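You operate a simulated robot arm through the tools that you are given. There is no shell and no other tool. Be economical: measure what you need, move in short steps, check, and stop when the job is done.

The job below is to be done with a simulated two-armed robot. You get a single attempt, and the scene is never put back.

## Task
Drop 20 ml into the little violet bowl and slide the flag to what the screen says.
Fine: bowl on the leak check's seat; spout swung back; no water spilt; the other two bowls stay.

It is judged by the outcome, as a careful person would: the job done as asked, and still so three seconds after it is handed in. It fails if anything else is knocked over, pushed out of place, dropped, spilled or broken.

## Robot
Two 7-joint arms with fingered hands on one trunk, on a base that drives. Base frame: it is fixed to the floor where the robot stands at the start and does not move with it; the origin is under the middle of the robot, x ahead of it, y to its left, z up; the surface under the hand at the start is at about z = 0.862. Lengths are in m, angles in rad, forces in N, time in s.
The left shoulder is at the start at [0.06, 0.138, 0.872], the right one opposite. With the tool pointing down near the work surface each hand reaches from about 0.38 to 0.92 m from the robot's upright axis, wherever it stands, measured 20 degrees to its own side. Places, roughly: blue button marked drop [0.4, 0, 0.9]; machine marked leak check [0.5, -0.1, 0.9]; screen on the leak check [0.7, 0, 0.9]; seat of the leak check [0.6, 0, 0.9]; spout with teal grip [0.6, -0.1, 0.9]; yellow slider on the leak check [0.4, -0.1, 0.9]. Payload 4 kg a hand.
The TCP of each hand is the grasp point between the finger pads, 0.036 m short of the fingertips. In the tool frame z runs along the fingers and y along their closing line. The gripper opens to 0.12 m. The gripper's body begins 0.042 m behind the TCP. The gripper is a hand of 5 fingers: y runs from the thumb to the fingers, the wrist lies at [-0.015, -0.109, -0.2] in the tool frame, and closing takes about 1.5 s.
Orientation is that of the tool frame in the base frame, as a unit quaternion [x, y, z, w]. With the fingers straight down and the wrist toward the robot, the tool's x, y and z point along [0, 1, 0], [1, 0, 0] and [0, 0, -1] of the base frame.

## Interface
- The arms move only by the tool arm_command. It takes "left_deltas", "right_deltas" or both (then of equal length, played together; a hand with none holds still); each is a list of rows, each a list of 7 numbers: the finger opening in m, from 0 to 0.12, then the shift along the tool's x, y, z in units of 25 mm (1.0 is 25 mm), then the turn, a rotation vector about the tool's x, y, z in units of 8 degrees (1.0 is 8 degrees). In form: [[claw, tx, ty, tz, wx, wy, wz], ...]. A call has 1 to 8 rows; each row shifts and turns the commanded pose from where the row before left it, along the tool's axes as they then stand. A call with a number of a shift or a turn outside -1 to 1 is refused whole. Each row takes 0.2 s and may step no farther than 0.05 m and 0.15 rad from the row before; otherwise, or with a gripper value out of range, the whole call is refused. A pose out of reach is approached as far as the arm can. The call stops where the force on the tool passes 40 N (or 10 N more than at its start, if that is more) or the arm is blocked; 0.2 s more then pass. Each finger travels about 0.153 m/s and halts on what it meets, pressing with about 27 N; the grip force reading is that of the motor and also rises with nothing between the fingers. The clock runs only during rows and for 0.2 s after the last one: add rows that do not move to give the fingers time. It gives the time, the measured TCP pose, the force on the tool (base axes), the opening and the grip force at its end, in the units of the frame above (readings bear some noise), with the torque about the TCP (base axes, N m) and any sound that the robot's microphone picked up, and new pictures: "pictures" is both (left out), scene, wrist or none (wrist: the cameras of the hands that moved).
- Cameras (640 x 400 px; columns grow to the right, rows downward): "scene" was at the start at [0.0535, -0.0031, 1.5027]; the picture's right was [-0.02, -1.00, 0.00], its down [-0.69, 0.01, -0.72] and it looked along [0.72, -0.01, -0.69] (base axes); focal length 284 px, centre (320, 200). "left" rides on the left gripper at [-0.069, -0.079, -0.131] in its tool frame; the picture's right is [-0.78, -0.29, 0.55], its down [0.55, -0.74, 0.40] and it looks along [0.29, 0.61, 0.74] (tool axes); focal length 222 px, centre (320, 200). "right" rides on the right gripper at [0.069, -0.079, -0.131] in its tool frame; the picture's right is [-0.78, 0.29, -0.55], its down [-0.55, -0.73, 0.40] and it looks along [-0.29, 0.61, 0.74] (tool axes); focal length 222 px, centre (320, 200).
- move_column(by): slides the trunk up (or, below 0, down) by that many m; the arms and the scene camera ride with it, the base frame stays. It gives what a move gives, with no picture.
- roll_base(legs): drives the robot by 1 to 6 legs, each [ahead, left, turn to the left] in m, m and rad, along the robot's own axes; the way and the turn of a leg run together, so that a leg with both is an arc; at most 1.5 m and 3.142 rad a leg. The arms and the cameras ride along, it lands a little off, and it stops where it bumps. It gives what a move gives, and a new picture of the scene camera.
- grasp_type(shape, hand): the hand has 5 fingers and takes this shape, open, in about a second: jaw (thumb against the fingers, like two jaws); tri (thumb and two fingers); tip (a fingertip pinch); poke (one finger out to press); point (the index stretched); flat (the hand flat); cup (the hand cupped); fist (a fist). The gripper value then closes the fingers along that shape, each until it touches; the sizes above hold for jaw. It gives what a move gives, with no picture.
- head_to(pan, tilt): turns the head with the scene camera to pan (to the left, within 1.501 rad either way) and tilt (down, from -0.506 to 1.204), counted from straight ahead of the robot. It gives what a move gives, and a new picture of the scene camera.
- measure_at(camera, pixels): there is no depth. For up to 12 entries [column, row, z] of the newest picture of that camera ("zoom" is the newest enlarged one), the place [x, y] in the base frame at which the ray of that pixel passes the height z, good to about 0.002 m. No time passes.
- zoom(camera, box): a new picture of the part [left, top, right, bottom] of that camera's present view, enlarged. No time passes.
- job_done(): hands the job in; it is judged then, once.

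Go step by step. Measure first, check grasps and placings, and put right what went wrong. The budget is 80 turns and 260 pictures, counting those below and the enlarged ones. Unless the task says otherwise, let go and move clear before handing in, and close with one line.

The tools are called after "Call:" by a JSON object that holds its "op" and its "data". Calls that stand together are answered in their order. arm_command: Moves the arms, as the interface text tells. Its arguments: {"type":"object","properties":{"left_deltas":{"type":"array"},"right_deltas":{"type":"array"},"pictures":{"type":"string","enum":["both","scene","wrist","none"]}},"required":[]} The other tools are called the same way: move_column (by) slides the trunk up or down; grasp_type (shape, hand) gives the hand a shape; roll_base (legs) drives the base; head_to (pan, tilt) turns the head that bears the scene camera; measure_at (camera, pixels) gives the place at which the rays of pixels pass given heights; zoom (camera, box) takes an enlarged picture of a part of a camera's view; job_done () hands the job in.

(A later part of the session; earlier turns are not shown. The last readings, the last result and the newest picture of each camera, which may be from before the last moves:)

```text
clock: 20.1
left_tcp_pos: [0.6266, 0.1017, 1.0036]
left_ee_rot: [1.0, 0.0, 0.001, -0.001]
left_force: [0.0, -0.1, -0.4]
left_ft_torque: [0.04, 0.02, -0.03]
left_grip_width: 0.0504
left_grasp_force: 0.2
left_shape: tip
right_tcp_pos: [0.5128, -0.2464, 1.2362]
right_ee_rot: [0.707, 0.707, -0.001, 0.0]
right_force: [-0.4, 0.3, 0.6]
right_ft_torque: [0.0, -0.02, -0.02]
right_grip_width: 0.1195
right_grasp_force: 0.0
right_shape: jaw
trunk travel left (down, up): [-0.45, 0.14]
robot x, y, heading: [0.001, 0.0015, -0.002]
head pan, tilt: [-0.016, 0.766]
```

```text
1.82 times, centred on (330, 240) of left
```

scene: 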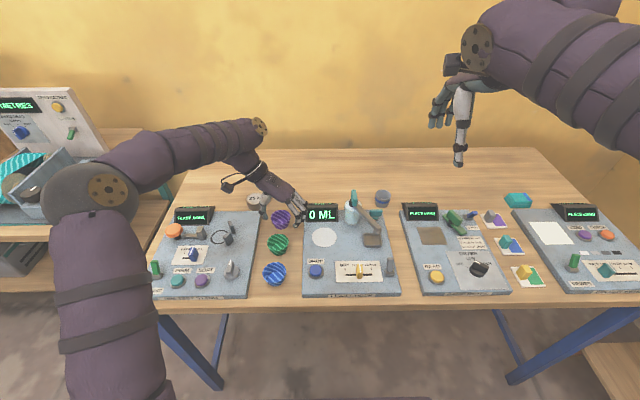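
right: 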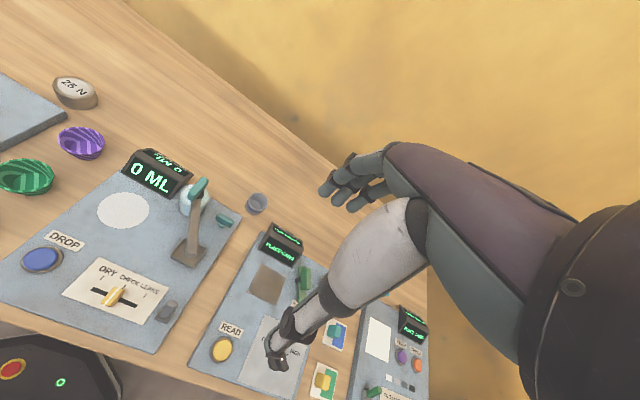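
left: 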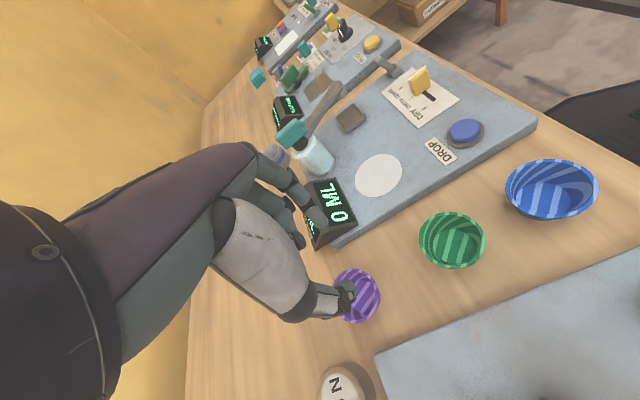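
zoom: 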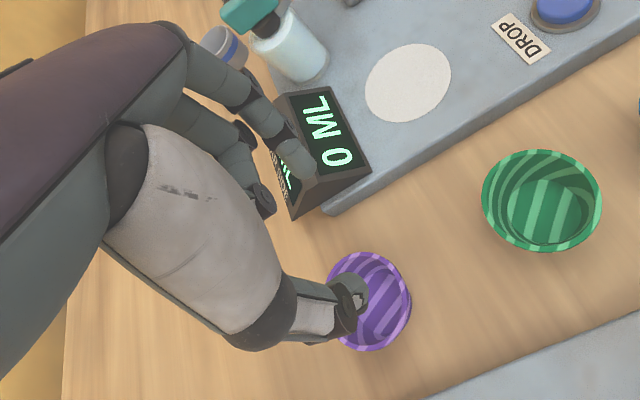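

The tip shape leaves only thumb and index down. I measure the bowl rim and the pinch points again.

Call:
{"op": "measure_at", "data": {"camera": "scene", "pixels": [[279.75, 211.3, 0.897], [270, 211.3, 0.897], [289.5, 211.3, 0.897], [269, 196, 0.967], [290, 196, 0.967], [279.2, 195.5, 0.967], [279.2, 195.5, 0.975]]}}

```text
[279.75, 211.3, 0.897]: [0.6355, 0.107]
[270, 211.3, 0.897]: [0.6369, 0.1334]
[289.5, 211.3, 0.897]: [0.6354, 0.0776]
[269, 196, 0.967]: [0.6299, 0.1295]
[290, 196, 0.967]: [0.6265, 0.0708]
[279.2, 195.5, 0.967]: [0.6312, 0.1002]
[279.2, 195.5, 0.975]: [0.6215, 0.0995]
```

Bowl centre is (0.636, 0.106). I yaw back by 60° so the thumb goes outside at the bowl's near-left wall (free space) with the index inside, and move over that wall point (0.612, 0.120).

Call:
{"op": "arm_command", "data": {"left_deltas": [[0.05, 0, 0, 0, 0, 0, -1], [0.05, 0, 0, 0, 0, 0, -1], [0.05, 0, 0, 0, 0, 0, -1], [0.05, 0, 0, 0, 0, 0, -1], [0.05, 0, 0, 0, 0, 0, -1], [0.05, 0, 0, 0, 0, 0, -1], [0.05, 0, 0, 0, 0, 0, -1], [0.05, 0, 0, 0, 0, 0, -0.5]], "pictures": "none"}}

Call:
{"op": "arm_command", "data": {"left_deltas": [[0.05, 0.33, -0.88, 0, 0, 0, 0], [0.05, 0, 0, 0.8, 0, 0, 0], [0.05, 0, 0, 0.8, 0, 0, 0], [0.05, 0, 0, 0, 0, 0, 0]]}}

Call:
{"op": "zoom", "data": {"camera": "scene", "box": [240, 180, 330, 240]}}

Call:
{"op": "zoom", "data": {"camera": "left", "box": [220, 130, 440, 350]}}

```text
clock: 21.9
left_tcp_pos: [0.6266, 0.1018, 1.0027]
left_ee_rot: [0.866, 0.5, 0.001, 0.002]
left_force: [1.1, 0.3, 0.6]
left_ft_torque: [-0.03, 0.0, 0.0]
left_grip_width: 0.0507
left_grasp_force: 0.0
left_shape: tip
right_tcp_pos: [0.5119, -0.2462, 1.2366]
right_ee_rot: [0.707, 0.707, -0.001, 0.0]
right_force: [0.3, 1.0, 1.1]
right_ft_torque: [0.01, -0.01, 0.0]
right_grip_width: 0.1197
right_grasp_force: 0.1
right_shape: jaw
trunk travel left (down, up): [-0.45, 0.14]
robot x, y, heading: [-0.0024, -0.0011, -0.004]
head pan, tilt: [-0.016, 0.766]
```

```text
clock: 22.9
left_tcp_pos: [0.6103, 0.1195, 0.9632]
left_ee_rot: [0.866, 0.501, 0.001, 0.0]
left_force: [0.0, -0.1, 1.1]
left_ft_torque: [0.0, -0.03, -0.03]
left_grip_width: 0.0501
left_grasp_force: 0.0
left_shape: tip
right_tcp_pos: [0.512, -0.246, 1.2368]
right_ee_rot: [0.707, 0.707, 0.0, 0.0]
right_force: [0.1, 0.1, -0.1]
right_ft_torque: [-0.01, 0.02, 0.01]
right_grip_width: 0.1196
right_grasp_force: 0.0
right_shape: jaw
trunk travel left (down, up): [-0.45, 0.14]
robot x, y, heading: [-0.0024, -0.0025, -0.003]
head pan, tilt: [-0.016, 0.766]
```

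scene: 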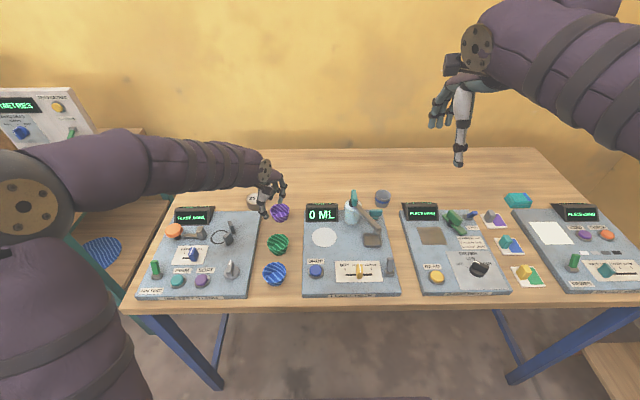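
left: 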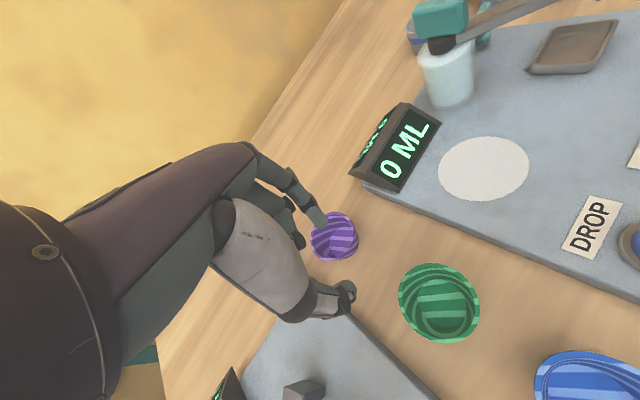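

```text
6.67 times, centred on (285, 210) of scene
```

zoom: 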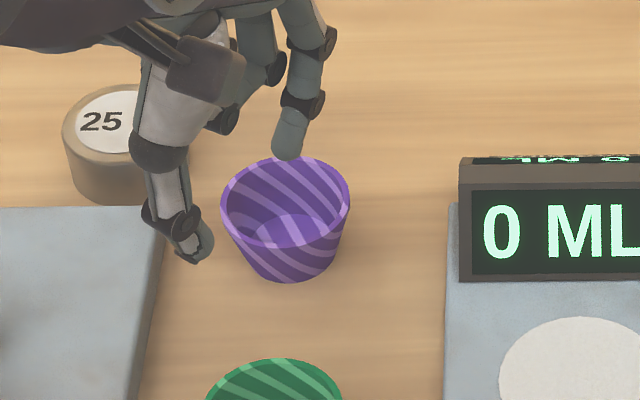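

```text
1.82 times, centred on (330, 240) of left
```

zoom: 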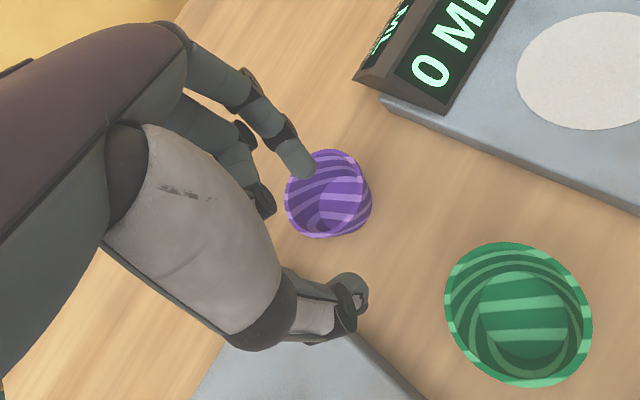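

The index tip projects into the bowl interior and the thumb outside its near-left wall. I lower 50 mm and check before closing.

Call:
{"op": "arm_command", "data": {"left_deltas": [[0.05, 0, 0, 0.7, 0, 0, 0], [0.05, 0, 0, 0.7, 0, 0, 0], [0.05, 0, 0, 0.6, 0, 0, 0]], "pictures": "wrist"}}

Call:
{"op": "zoom", "data": {"camera": "scene", "box": [240, 180, 330, 240]}}

Call:
{"op": "zoom", "data": {"camera": "left", "box": [220, 130, 440, 350]}}

```text
clock: 23.7
left_tcp_pos: [0.612, 0.1212, 0.9115]
left_ee_rot: [0.866, 0.5, 0.001, 0.0]
left_force: [0.3, 0.6, -0.7]
left_ft_torque: [-0.04, 0.04, 0.0]
left_grip_width: 0.0505
left_grasp_force: 0.1
left_shape: tip
right_tcp_pos: [0.5122, -0.2465, 1.2369]
right_ee_rot: [0.707, 0.707, 0.0, -0.001]
right_force: [-0.3, -0.4, 0.7]
right_ft_torque: [0.0, 0.03, 0.01]
right_grip_width: 0.1196
right_grasp_force: 0.0
right_shape: jaw
trunk travel left (down, up): [-0.45, 0.14]
robot x, y, heading: [0.0042, 0.003, -0.001]
head pan, tilt: [-0.016, 0.766]
```

left: 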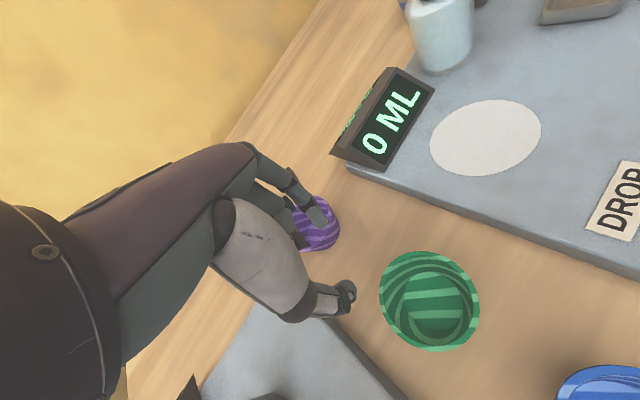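

```text
6.67 times, centred on (285, 210) of scene
```

zoom: 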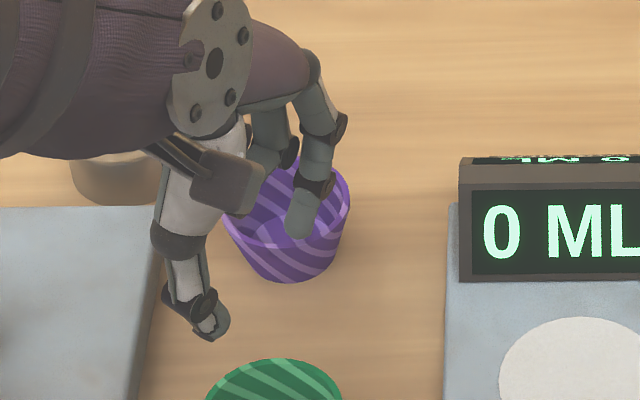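

```text
1.82 times, centred on (330, 240) of left
```

zoom: 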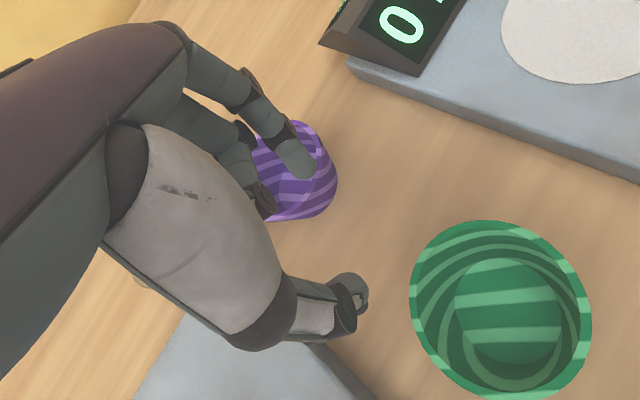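

The index is inside the bowl and the thumb outside. I close on the wall.

Call:
{"op": "arm_command", "data": {"left_deltas": [[0.042, 0, 0, 0, 0, 0, 0], [0.034, 0, 0, 0, 0, 0, 0], [0.026, 0, 0, 0, 0, 0, 0], [0.018, 0, 0, 0, 0, 0, 0], [0.01, 0, 0, 0, 0, 0, 0], [0.0, 0, 0, 0, 0, 0, 0], [0.0, 0, 0, 0, 0, 0, 0]], "pictures": "wrist"}}

Call:
{"op": "zoom", "data": {"camera": "scene", "box": [240, 180, 330, 240]}}

Call:
{"op": "zoom", "data": {"camera": "left", "box": [220, 130, 440, 350]}}

```text
clock: 25.3
left_tcp_pos: [0.6117, 0.1205, 0.9132]
left_ee_rot: [0.866, 0.5, 0.001, 0.0]
left_force: [-0.3, -0.2, -0.1]
left_ft_torque: [0.0, 0.02, -0.03]
left_grip_width: 0.0
left_grasp_force: 27.3
left_shape: tip
right_tcp_pos: [0.5113, -0.2463, 1.2369]
right_ee_rot: [0.707, 0.707, 0.0, -0.001]
right_force: [0.2, 0.2, -0.4]
right_ft_torque: [-0.01, 0.03, -0.03]
right_grip_width: 0.1195
right_grasp_force: 0.1
right_shape: jaw
trunk travel left (down, up): [-0.45, 0.14]
robot x, y, heading: [0.0026, -0.001, 0.007]
head pan, tilt: [-0.016, 0.766]
```

left: 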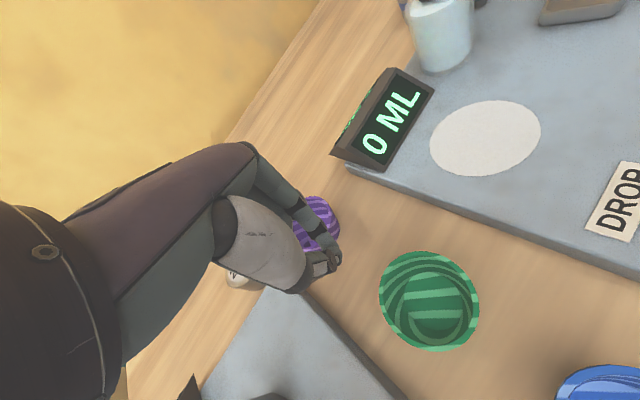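

```text
6.67 times, centred on (285, 210) of scene
```

zoom: 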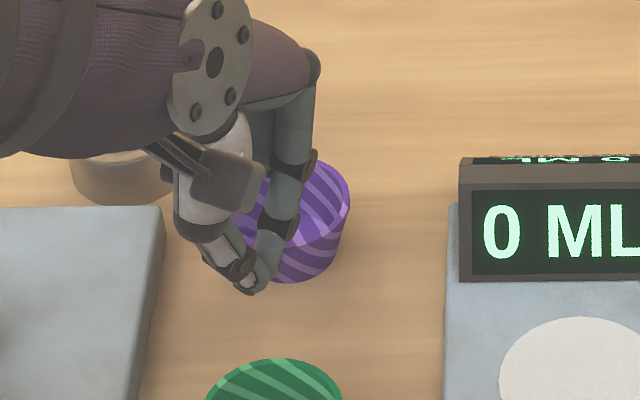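

```text
1.82 times, centred on (330, 240) of left
```

zoom: 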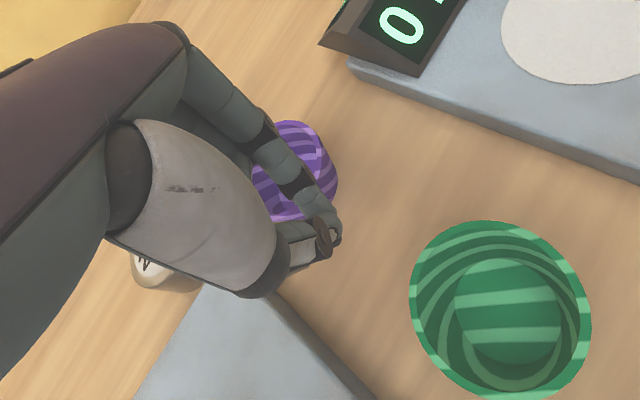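

The pinch closed fully (0.0, 27 N) and it isn't clear whether the wall is between the tips. I lift 15 mm and look.

Call:
{"op": "arm_command", "data": {"left_deltas": [[0.0, 0, 0, -0.3, 0, 0, 0], [0.0, 0, 0, -0.3, 0, 0, 0]], "pictures": "wrist"}}

Call:
{"op": "zoom", "data": {"camera": "scene", "box": [255, 190, 303, 222]}}

```text
clock: 25.9
left_tcp_pos: [0.6108, 0.1193, 0.9272]
left_ee_rot: [0.866, 0.499, 0.001, 0.0]
left_force: [-0.1, 0.1, 0.3]
left_ft_torque: [-0.03, -0.01, 0.02]
left_grip_width: 0.0
left_grasp_force: 27.2
left_shape: tip
right_tcp_pos: [0.5116, -0.2453, 1.2364]
right_ee_rot: [0.707, 0.707, 0.001, 0.0]
right_force: [0.0, 0.6, -0.7]
right_ft_torque: [0.01, -0.01, 0.01]
right_grip_width: 0.1195
right_grasp_force: 0.1
right_shape: jaw
trunk travel left (down, up): [-0.45, 0.14]
robot x, y, heading: [-0.0013, -0.0017, 0.002]
head pan, tilt: [-0.016, 0.766]
```

left: 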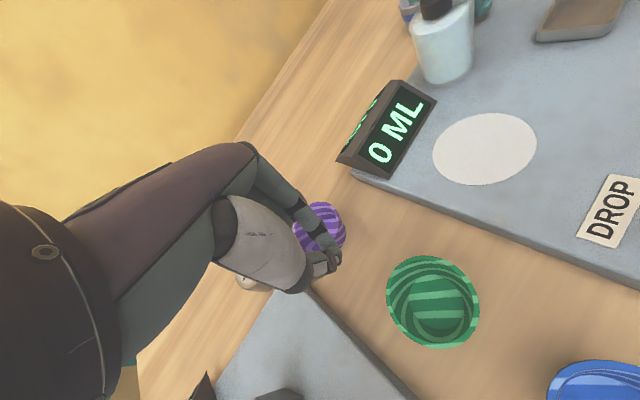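

```text
12.50 times, centred on (279, 206) of scene
```

zoom: 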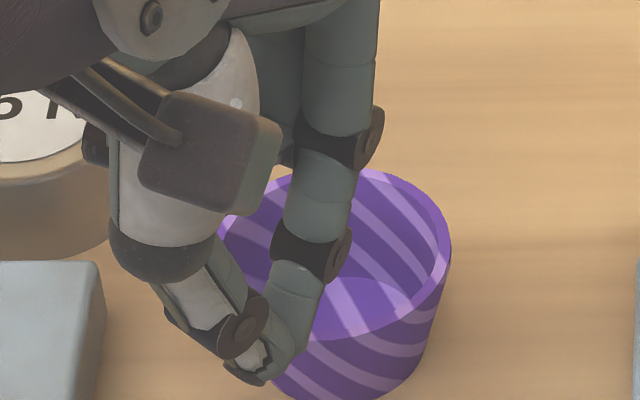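

The bowl stayed down. Triangulating scene against wrist cameras (seat: scene and left rays meet near z≈0.863, rim near z≈0.877) shows everything is about 18 mm lower than I assumed. I re-measure with those heights.

Call:
{"op": "measure_at", "data": {"camera": "scene", "pixels": [[279.75, 211.3, 0.88], [279.75, 211.3, 0.876], [279.75, 211.3, 0.87], [324.4, 237, 0.863], [262, 215, 0.85], [278, 243, 0.877]]}}

Call:
{"op": "measure_at", "data": {"camera": "left", "pixels": [[484, 149, 0.87], [484, 149, 0.863], [484, 149, 0.855], [434, 300, 0.88], [434, 300, 0.87]]}}

Call:
{"op": "zoom", "data": {"camera": "left", "box": [240, 150, 400, 310]}}

```text
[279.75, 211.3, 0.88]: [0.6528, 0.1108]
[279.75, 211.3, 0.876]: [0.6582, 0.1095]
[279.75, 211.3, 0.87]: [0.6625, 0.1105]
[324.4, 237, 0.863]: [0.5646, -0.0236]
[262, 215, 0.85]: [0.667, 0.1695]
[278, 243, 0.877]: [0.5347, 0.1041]
```

```text
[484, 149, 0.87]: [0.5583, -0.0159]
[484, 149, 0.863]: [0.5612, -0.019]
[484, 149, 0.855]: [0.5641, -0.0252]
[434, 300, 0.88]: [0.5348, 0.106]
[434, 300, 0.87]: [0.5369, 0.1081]
```

```text
2.50 times, centred on (320, 230) of left
```

zoom: 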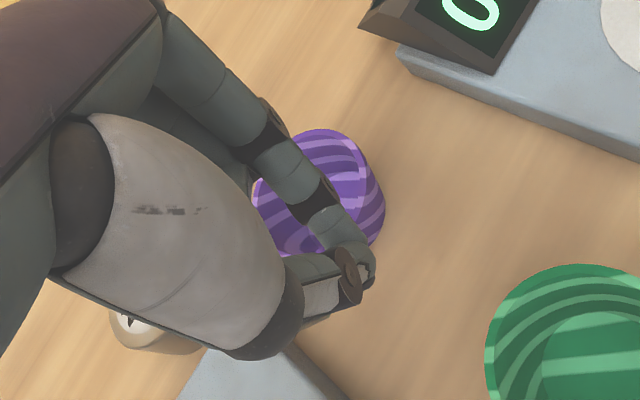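

Corrected: bowl centre ≈ (0.657, 0.110) with rim z≈0.877, seat ≈ (0.564, -0.023) with z≈0.862. I rise, open to 0.05, and shift so the TCP is over the near-left wall (0.634, 0.123).

Call:
{"op": "arm_command", "data": {"left_deltas": [[0.0, 0, 0, -0.8, 0, 0, 0], [0.03, 0, 0, -0.4, 0, 0, 0], [0.05, 0, 0, 0, 0, 0, 0], [0.05, 0.6, 0.72, 0, 0, 0, 0], [0.05, 0, 0, 0.5, 0, 0, 0], [0.05, 0, 0, 0, 0, 0, 0]], "pictures": "wrist"}}

Call:
{"op": "zoom", "data": {"camera": "scene", "box": [240, 180, 330, 240]}}

Call:
{"op": "zoom", "data": {"camera": "left", "box": [240, 150, 400, 310]}}

```text
clock: 27.3
left_tcp_pos: [0.6339, 0.1233, 0.9455]
left_ee_rot: [0.866, 0.5, 0.001, -0.001]
left_force: [0.4, -0.5, 0.6]
left_ft_torque: [0.01, 0.03, 0.04]
left_grip_width: 0.0498
left_grasp_force: 0.1
left_shape: tip
right_tcp_pos: [0.5122, -0.2454, 1.2373]
right_ee_rot: [0.707, 0.707, 0.0, 0.0]
right_force: [0.8, -0.4, -0.6]
right_ft_torque: [-0.01, 0.03, 0.0]
right_grip_width: 0.1196
right_grasp_force: 0.0
right_shape: jaw
trunk travel left (down, up): [-0.45, 0.14]
robot x, y, heading: [-0.0008, 0.002, 0.003]
head pan, tilt: [-0.016, 0.766]
```

left: 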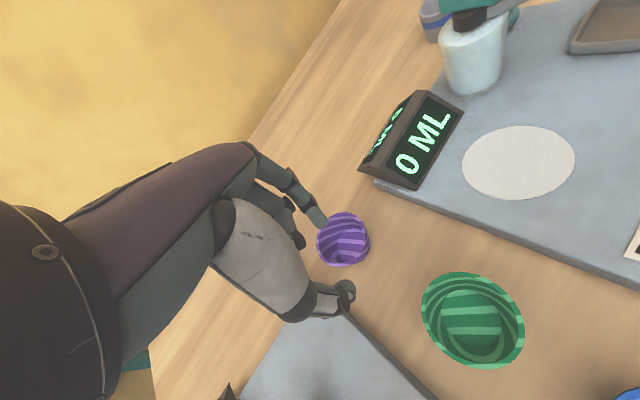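

```text
6.67 times, centred on (285, 210) of scene
```

zoom: 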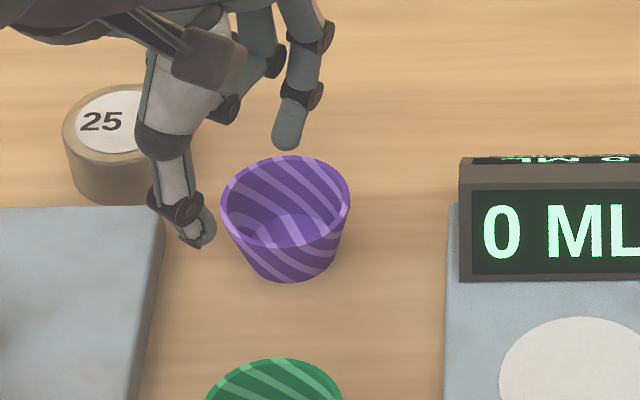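

```text
2.50 times, centred on (320, 230) of left
```

zoom: 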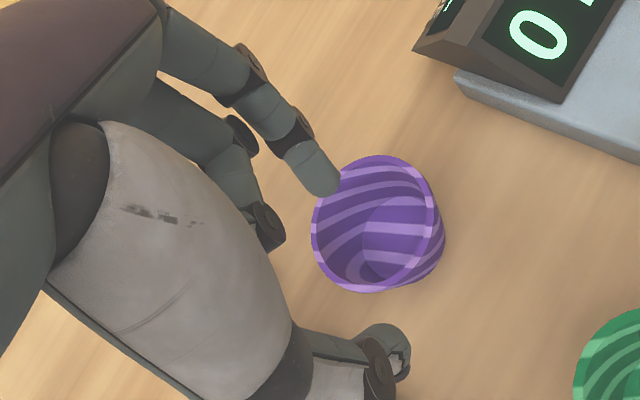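

I cross-check the rim centre from both cameras before descending.

Call:
{"op": "measure_at", "data": {"camera": "left", "pixels": [[341.5, 239, 0.885], [341.5, 239, 0.877], [341.5, 239, 0.87], [366, 240, 0.877], [317, 238, 0.877]]}}

Call:
{"op": "measure_at", "data": {"camera": "scene", "pixels": [[279.75, 211, 0.885], [279.75, 211, 0.877], [279.75, 211, 0.87], [280, 222.4, 0.843], [280, 222.4, 0.85]]}}

```text
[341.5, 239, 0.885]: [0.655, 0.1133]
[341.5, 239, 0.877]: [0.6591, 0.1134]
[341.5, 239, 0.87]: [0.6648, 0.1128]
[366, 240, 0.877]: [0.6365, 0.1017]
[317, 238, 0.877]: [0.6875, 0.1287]
```

```text
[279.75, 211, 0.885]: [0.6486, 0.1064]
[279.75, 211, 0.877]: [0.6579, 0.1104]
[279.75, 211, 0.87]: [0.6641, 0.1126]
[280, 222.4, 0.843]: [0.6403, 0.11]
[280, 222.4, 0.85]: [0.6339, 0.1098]
```

Both cameras agree: (0.659, 0.112), rim z≈0.876. I adjust 3 mm and descend to z≈0.893.

Call:
{"op": "arm_command", "data": {"left_deltas": [[0.05, 0.12, 0.04, 0.7, 0, 0, 0], [0.05, 0, 0, 0.7, 0, 0, 0], [0.05, 0, 0, 0.7, 0, 0, 0]], "pictures": "wrist"}}

Call:
{"op": "zoom", "data": {"camera": "scene", "box": [240, 180, 330, 240]}}

Call:
{"op": "zoom", "data": {"camera": "left", "box": [240, 150, 400, 310]}}

```text
clock: 28.1
left_tcp_pos: [0.6362, 0.126, 0.8915]
left_ee_rot: [0.866, 0.5, 0.001, 0.001]
left_force: [0.4, 0.1, 0.3]
left_ft_torque: [0.01, 0.04, 0.0]
left_grip_width: 0.0494
left_grasp_force: 0.1
left_shape: tip
right_tcp_pos: [0.5116, -0.2461, 1.2368]
right_ee_rot: [0.707, 0.708, 0.0, 0.0]
right_force: [-1.2, 0.7, -0.1]
right_ft_torque: [0.0, -0.01, -0.01]
right_grip_width: 0.1197
right_grasp_force: 0.1
right_shape: jaw
trunk travel left (down, up): [-0.45, 0.14]
robot x, y, heading: [0.003, -0.0033, 0.004]
head pan, tilt: [-0.016, 0.766]
```

left: 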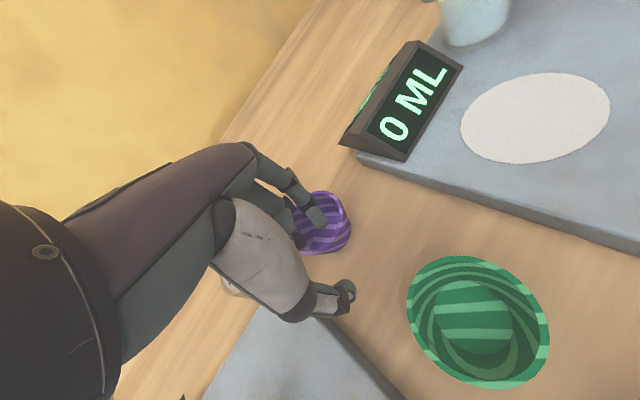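

```text
6.67 times, centred on (285, 210) of scene
```

zoom: 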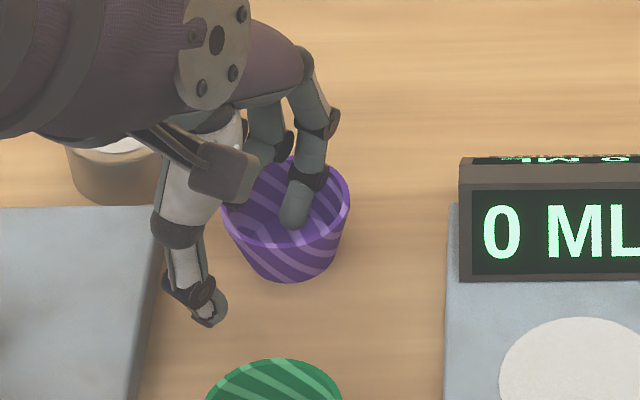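

```text
2.50 times, centred on (320, 230) of left
```

zoom: 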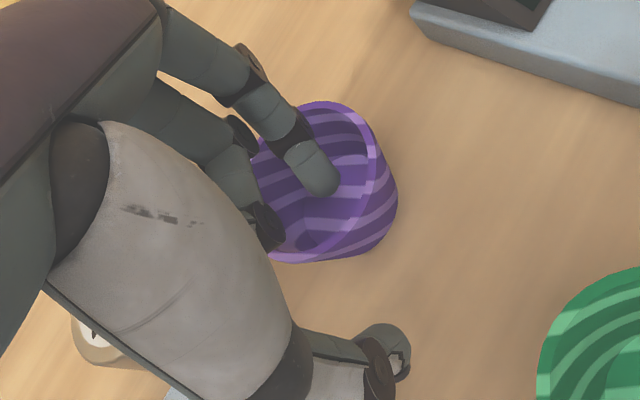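

Now the index tip, at zoom (295, 225), is well inside the bowl. I close on the wall.

Call:
{"op": "arm_command", "data": {"left_deltas": [[0.04, 0, 0, 0, 0, 0, 0], [0.03, 0, 0, 0, 0, 0, 0], [0.02, 0, 0, 0, 0, 0, 0], [0.01, 0, 0, 0, 0, 0, 0], [0.0, 0, 0, 0, 0, 0, 0], [0.0, 0, 0, 0, 0, 0, 0], [0.0, 0, 0, 0, 0, 0, 0]], "pictures": "wrist"}}

Call:
{"op": "zoom", "data": {"camera": "scene", "box": [240, 180, 330, 240]}}

Call:
{"op": "zoom", "data": {"camera": "left", "box": [240, 150, 400, 310]}}

```text
clock: 29.7
left_tcp_pos: [0.6352, 0.1249, 0.8926]
left_ee_rot: [0.866, 0.5, 0.001, 0.001]
left_force: [0.3, -1.1, 1.1]
left_ft_torque: [-0.03, -0.07, 0.01]
left_grip_width: 0.0002
left_grasp_force: 14.1
left_shape: tip
right_tcp_pos: [0.5114, -0.2455, 1.2371]
right_ee_rot: [0.707, 0.707, 0.0, 0.0]
right_force: [-0.9, 0.6, 0.4]
right_ft_torque: [-0.02, -0.02, -0.01]
right_grip_width: 0.1195
right_grasp_force: 0.1
right_shape: jaw
trunk travel left (down, up): [-0.45, 0.14]
robot x, y, heading: [0.0001, 0.0003, 0.003]
head pan, tilt: [-0.016, 0.766]
```

left: 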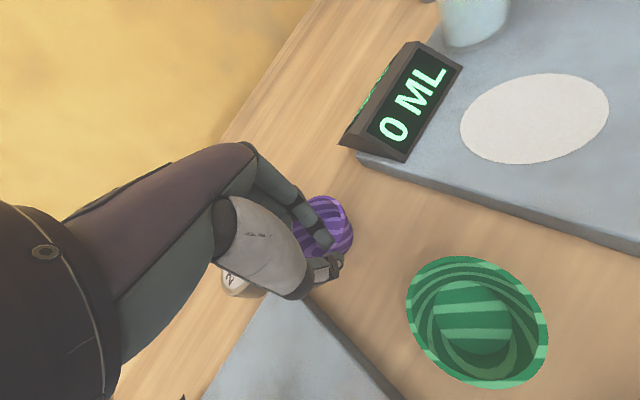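

```text
6.67 times, centred on (285, 210) of scene
```

zoom: 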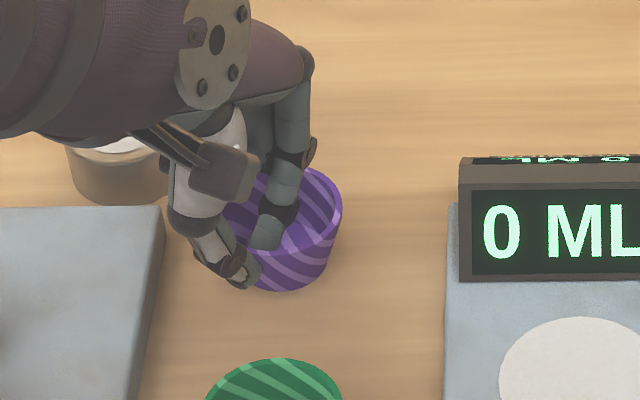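

```text
2.50 times, centred on (320, 230) of left
```

zoom: 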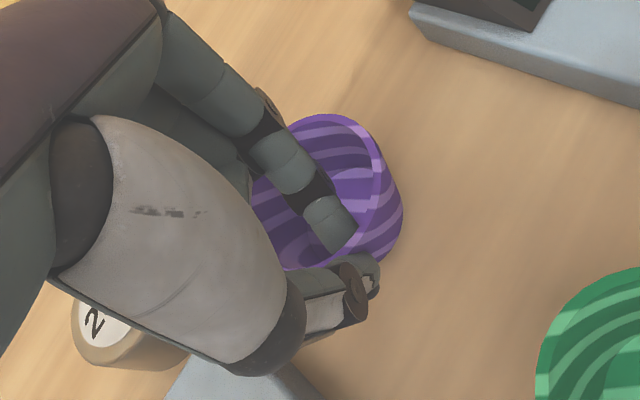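

The wall is now pinched, index inside and thumb outside. I lift 40 mm and verify.

Call:
{"op": "arm_command", "data": {"left_deltas": [[0.0, 0, 0, 0, 0, 0, 0], [0.0, 0, 0, -0.4, 0, 0, 0], [0.0, 0, 0, -0.6, 0, 0, 0], [0.0, 0, 0, -0.6, 0, 0, 0], [0.0, 0, 0, 0, 0, 0, 0]], "pictures": "wrist"}}

Call:
{"op": "zoom", "data": {"camera": "scene", "box": [240, 170, 330, 230]}}

Call:
{"op": "zoom", "data": {"camera": "left", "box": [240, 150, 400, 310]}}

```text
clock: 30.9
left_tcp_pos: [0.6358, 0.1272, 0.9333]
left_ee_rot: [0.866, 0.501, 0.001, 0.0]
left_force: [0.0, -0.4, 0.2]
left_ft_torque: [0.0, 0.0, 0.02]
left_grip_width: 0.0001
left_grasp_force: 14.2
left_shape: tip
right_tcp_pos: [0.5116, -0.2459, 1.2364]
right_ee_rot: [0.707, 0.707, -0.001, 0.0]
right_force: [0.8, 0.2, 0.0]
right_ft_torque: [0.02, 0.0, -0.03]
right_grip_width: 0.1196
right_grasp_force: 0.0
right_shape: jaw
trunk travel left (down, up): [-0.45, 0.14]
robot x, y, heading: [0.0028, -0.003, 0.001]
head pan, tilt: [-0.016, 0.766]
```

left: 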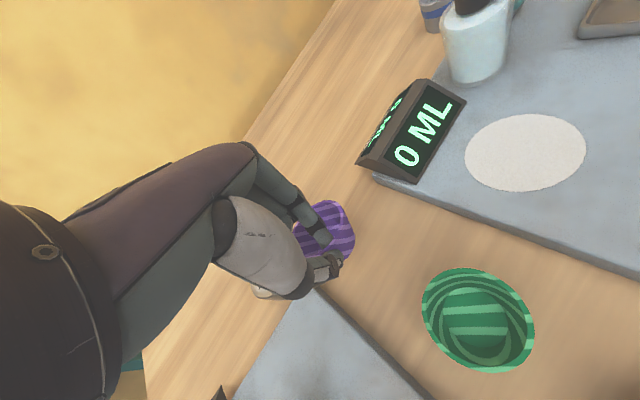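

```text
6.67 times, centred on (285, 200) of scene
```

zoom: 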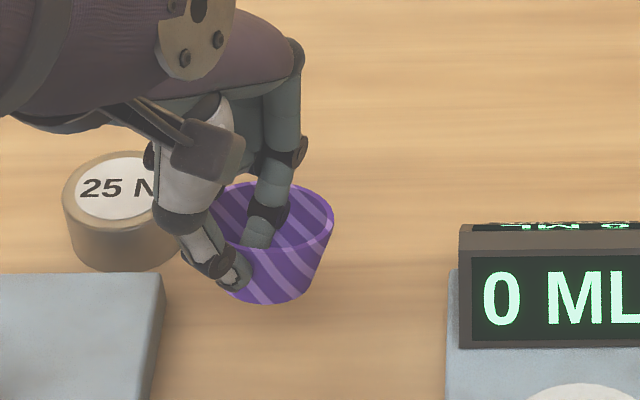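

```text
2.50 times, centred on (320, 230) of left
```

zoom: 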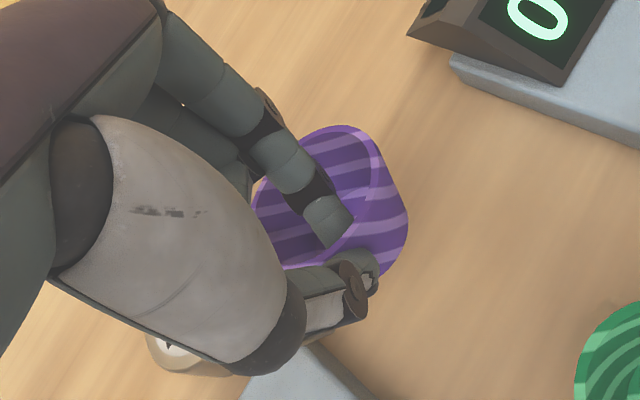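

The bowl is lifted, with a slight tilt, and offset from the TCP by about (0.0195, -0.012). I lift more and carry it over to the seat: TCP target (0.5445, -0.0115).

Call:
{"op": "arm_command", "data": {"left_deltas": [[0.0, 0, 0, -0.85, 0, 0, 0], [0.0, 0, 0, -0.85, 0, 0, 0], [0.0, -0.9, -0.06, 0, 0, 0, 0], [0.0, -0.9, -0.06, 0, 0, 0, 0], [0.0, -0.9, -0.06, 0, 0, 0, 0], [0.0, -0.9, -0.06, 0, 0, 0, 0], [0.0, -0.9, -0.06, 0, 0, 0, 0], [0.0, -0.9, -0.06, 0, 0, 0, 0]], "pictures": "none"}}

Call:
{"op": "arm_command", "data": {"left_deltas": [[0.0, -0.6, -0.03, 0, 0, 0, 0], [0.0, -0.6, 0, 0, 0, 0, 0], [0.0, 0, 0, 0, 0, 0, 0]]}}

Call:
{"op": "zoom", "data": {"camera": "scene", "box": [280, 190, 370, 250]}}

Call:
{"op": "zoom", "data": {"camera": "left", "box": [240, 150, 400, 310]}}

```text
clock: 32.7
left_tcp_pos: [0.5603, 0.015, 0.975]
left_ee_rot: [0.866, 0.5, 0.002, 0.0]
left_force: [0.1, 0.4, -0.6]
left_ft_torque: [0.04, -0.01, 0.02]
left_grip_width: 0.0
left_grasp_force: 13.9
left_shape: tip
right_tcp_pos: [0.5117, -0.2469, 1.237]
right_ee_rot: [0.708, 0.707, 0.0, 0.0]
right_force: [-0.5, 0.0, 0.5]
right_ft_torque: [0.02, 0.01, 0.02]
right_grip_width: 0.1199
right_grasp_force: 0.0
right_shape: jaw
trunk travel left (down, up): [-0.45, 0.14]
robot x, y, heading: [-0.0004, -0.0017, 0.003]
head pan, tilt: [-0.016, 0.766]
```

```text
clock: 33.5
left_tcp_pos: [0.5438, -0.0119, 0.9758]
left_ee_rot: [0.866, 0.499, 0.002, 0.001]
left_force: [0.2, 0.2, -0.6]
left_ft_torque: [-0.02, -0.05, -0.01]
left_grip_width: 0.0001
left_grasp_force: 14.1
left_shape: tip
right_tcp_pos: [0.5123, -0.2466, 1.2365]
right_ee_rot: [0.708, 0.706, 0.0, 0.0]
right_force: [0.3, 0.3, -0.1]
right_ft_torque: [-0.01, -0.01, 0.01]
right_grip_width: 0.1195
right_grasp_force: 0.0
right_shape: jaw
trunk travel left (down, up): [-0.45, 0.14]
robot x, y, heading: [-0.0026, -0.0005, -0.006]
head pan, tilt: [-0.016, 0.766]
```

scene: 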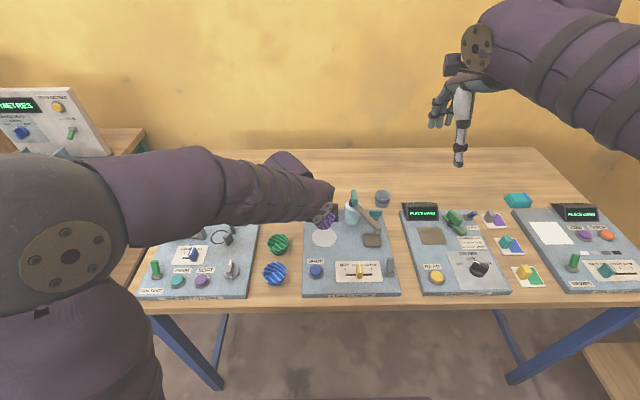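
left: 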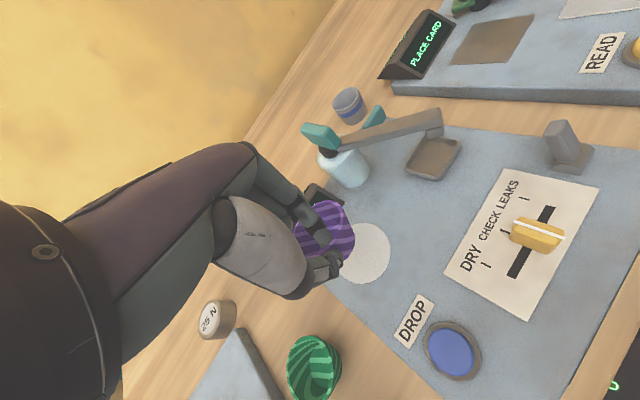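

```text
6.67 times, centred on (325, 220) of scene
```

zoom: 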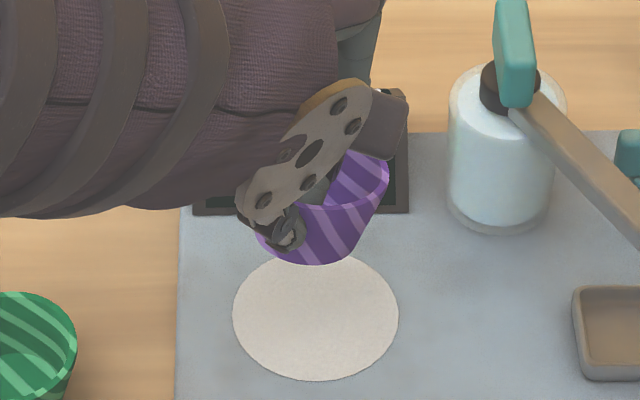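

```text
2.50 times, centred on (320, 230) of left
```

zoom: 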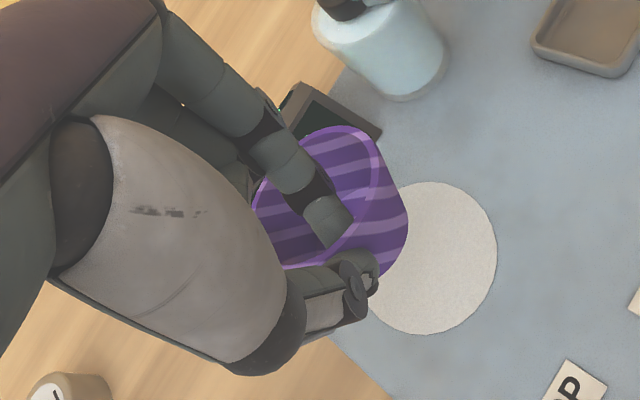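

The bowl hangs above the seat, a bit tilted. I measure its base place against the seat.

Call:
{"op": "measure_at", "data": {"camera": "scene", "pixels": [[325.5, 227.5, 0.926], [324.5, 229.5, 0.926], [334, 215, 0.96], [316, 225, 0.96]]}}

Call:
{"op": "measure_at", "data": {"camera": "left", "pixels": [[367, 253, 0.862], [341, 234, 0.93], [331, 222, 0.96]]}}

```text
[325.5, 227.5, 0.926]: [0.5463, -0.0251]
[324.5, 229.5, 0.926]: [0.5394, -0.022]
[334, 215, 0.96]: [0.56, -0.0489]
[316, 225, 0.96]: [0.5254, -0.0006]
```

```text
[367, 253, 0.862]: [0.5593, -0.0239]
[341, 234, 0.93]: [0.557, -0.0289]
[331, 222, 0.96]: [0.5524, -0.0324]
```

The base looks about 1 cm short in x. I shift +8 mm in x and descend to z≈0.928 to inspect.

Call:
{"op": "arm_command", "data": {"left_deltas": [[0.0, 0.16, 0.28, 0.6, 0, 0, 0], [0.0, 0, 0, 0.7, 0, 0, 0], [0.0, 0, 0, 0.6, 0, 0, 0], [0.0, 0, 0, 0, 0, 0, 0]], "pictures": "wrist"}}

Call:
{"op": "zoom", "data": {"camera": "scene", "box": [280, 190, 370, 250]}}

Call:
{"op": "zoom", "data": {"camera": "left", "box": [240, 150, 400, 310]}}

```text
clock: 34.5
left_tcp_pos: [0.5528, -0.0115, 0.9284]
left_ee_rot: [0.866, 0.5, 0.001, 0.001]
left_force: [-0.8, 0.6, 0.1]
left_ft_torque: [-0.01, -0.03, -0.01]
left_grip_width: 0.0003
left_grasp_force: 14.5
left_shape: tip
right_tcp_pos: [0.5122, -0.2459, 1.2358]
right_ee_rot: [0.707, 0.707, 0.0, 0.0]
right_force: [0.2, 0.2, 0.1]
right_ft_torque: [0.03, 0.01, 0.0]
right_grip_width: 0.1197
right_grasp_force: 0.0
right_shape: jaw
trunk travel left (down, up): [-0.45, 0.14]
robot x, y, heading: [-0.0011, -0.0039, -0.003]
head pan, tilt: [-0.016, 0.766]
```

left: 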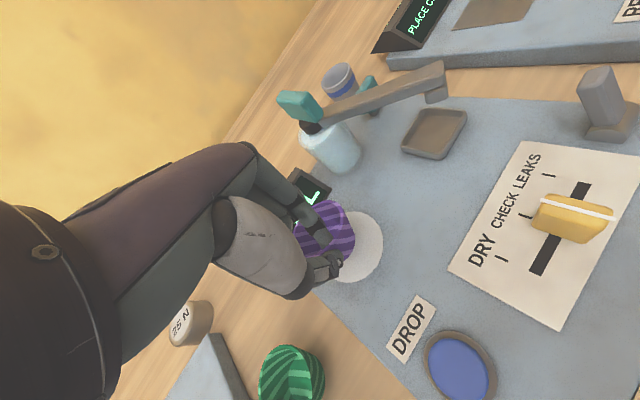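

```text
6.67 times, centred on (325, 220) of scene
```

zoom: 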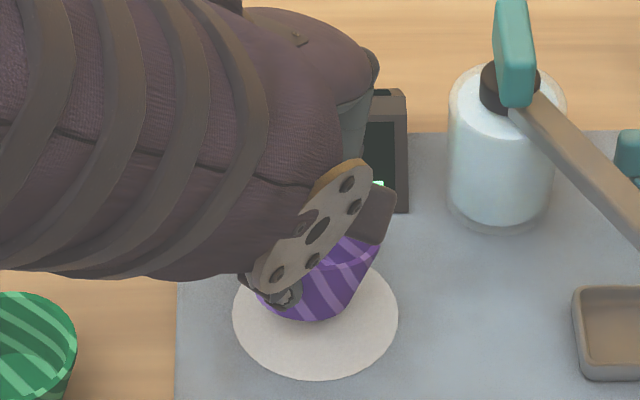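

```text
2.50 times, centred on (320, 230) of left
```

zoom: 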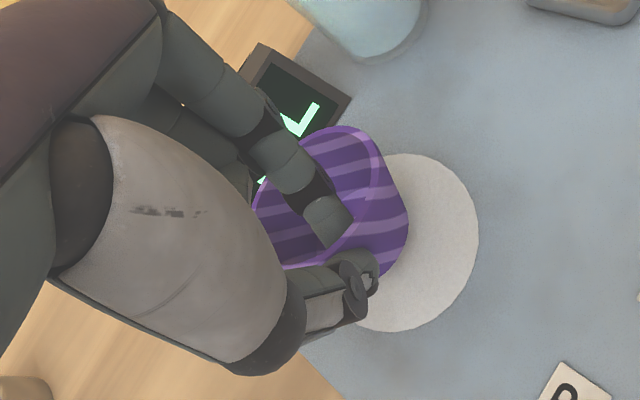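

The base will land near the seat's centre. I descend in small steps to contact.

Call:
{"op": "arm_command", "data": {"left_deltas": [[0.0, 0, 0, 0.2, 0, 0, 0], [0.0, 0, 0, 0.2, 0, 0, 0], [0.0, 0, 0, 0.15, 0, 0, 0], [0.0, 0, 0, 0, 0, 0, 0]], "pictures": "wrist"}}

Call:
{"op": "zoom", "data": {"camera": "scene", "box": [280, 190, 370, 250]}}

Call:
{"op": "zoom", "data": {"camera": "left", "box": [240, 150, 400, 310]}}

```text
clock: 35.5
left_tcp_pos: [0.5523, -0.0121, 0.9146]
left_ee_rot: [0.866, 0.5, 0.001, 0.001]
left_force: [0.6, -0.7, 1.4]
left_ft_torque: [-0.04, -0.02, -0.01]
left_grip_width: 0.0
left_grasp_force: 13.9
left_shape: tip
right_tcp_pos: [0.5114, -0.2459, 1.2361]
right_ee_rot: [0.707, 0.707, 0.0, 0.0]
right_force: [-0.2, 0.1, -0.9]
right_ft_torque: [0.02, -0.03, 0.01]
right_grip_width: 0.1197
right_grasp_force: 0.1
right_shape: jaw
trunk travel left (down, up): [-0.45, 0.14]
robot x, y, heading: [0.0047, 0.0013, -0.002]
head pan, tilt: [-0.016, 0.766]
```

left: 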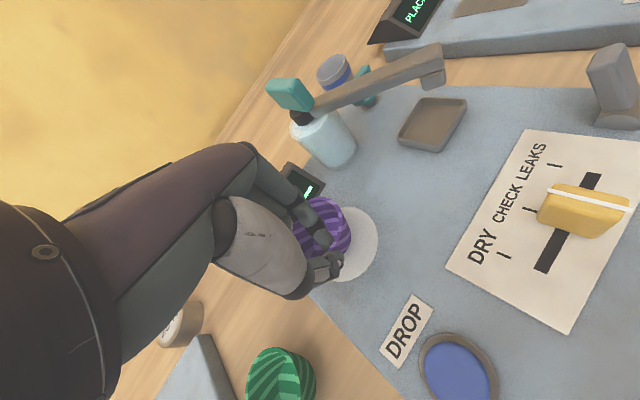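

```text
6.67 times, centred on (325, 220) of scene
```

zoom: 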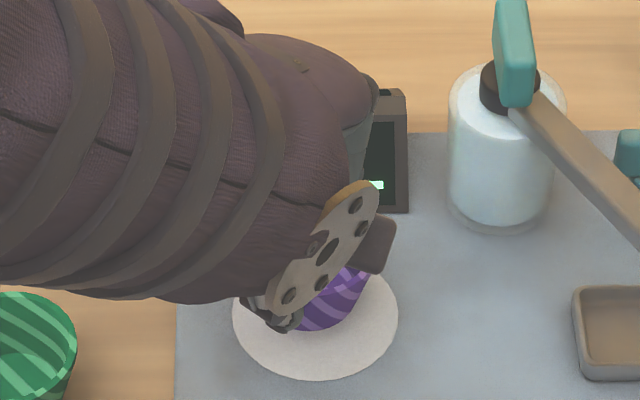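

```text
2.50 times, centred on (320, 230) of left
```

zoom: 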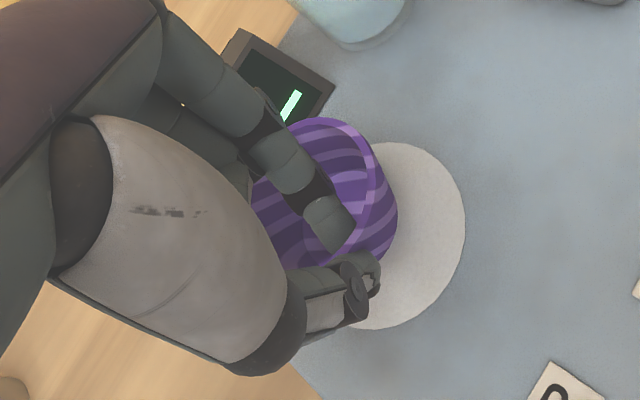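

The bowl touches and has levelled. Its base is about 5 mm far in x, so I lift 3 mm, shift -5 mm, set down and release.

Call:
{"op": "arm_command", "data": {"left_deltas": [[0.0, 0, 0, -0.12, 0, 0, 0], [0.0, -0.1, -0.17, 0, 0, 0, 0], [0.0, 0, 0, 0.2, 0, 0, 0], [0.01, 0, 0, 0, 0, 0, 0], [0.02, 0, 0, 0, 0, 0, 0], [0.03, 0, 0, 0, 0, 0, 0], [0.04, 0, 0, 0, 0, 0, 0], [0.04, 0, 0, 0, 0, 0, 0]], "pictures": "wrist"}}

Call:
{"op": "zoom", "data": {"camera": "scene", "box": [280, 190, 370, 250]}}

Call:
{"op": "zoom", "data": {"camera": "left", "box": [240, 150, 400, 310]}}

```text
clock: 37.3
left_tcp_pos: [0.5484, -0.0117, 0.9119]
left_ee_rot: [0.866, 0.5, 0.001, 0.0]
left_force: [-0.9, 0.4, 0.3]
left_ft_torque: [0.01, 0.03, -0.04]
left_grip_width: 0.0396
left_grasp_force: 0.0
left_shape: tip
right_tcp_pos: [0.5116, -0.2464, 1.2368]
right_ee_rot: [0.707, 0.707, 0.0, 0.0]
right_force: [0.1, -0.2, -0.9]
right_ft_torque: [-0.05, -0.02, 0.0]
right_grip_width: 0.1199
right_grasp_force: 0.1
right_shape: jaw
trunk travel left (down, up): [-0.45, 0.14]
robot x, y, heading: [0.0005, 0.0, -0.002]
head pan, tilt: [-0.016, 0.766]
```

left: 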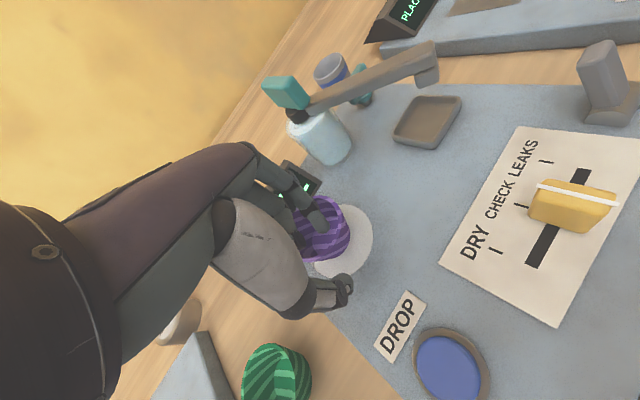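

```text
6.67 times, centred on (325, 220) of scene
```

zoom: 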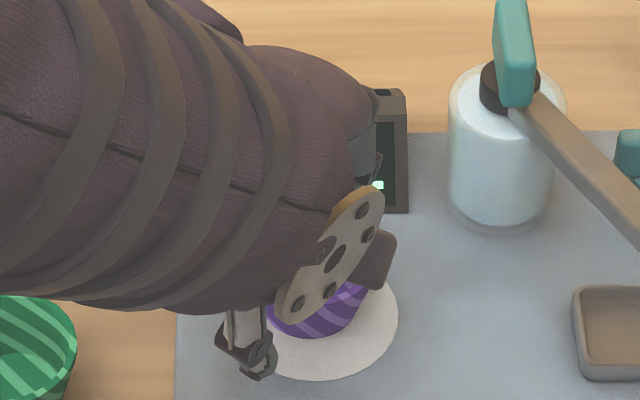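

```text
2.50 times, centred on (320, 230) of left
```

zoom: 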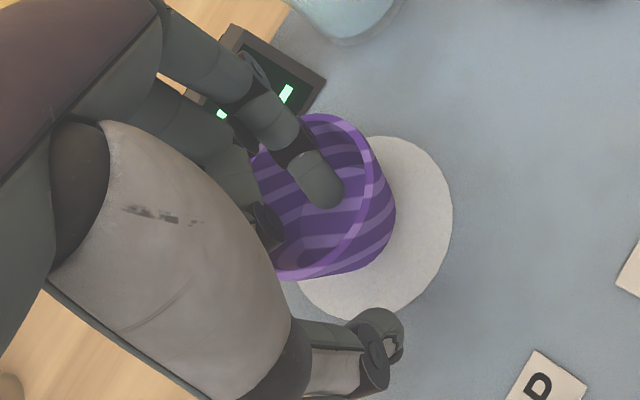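

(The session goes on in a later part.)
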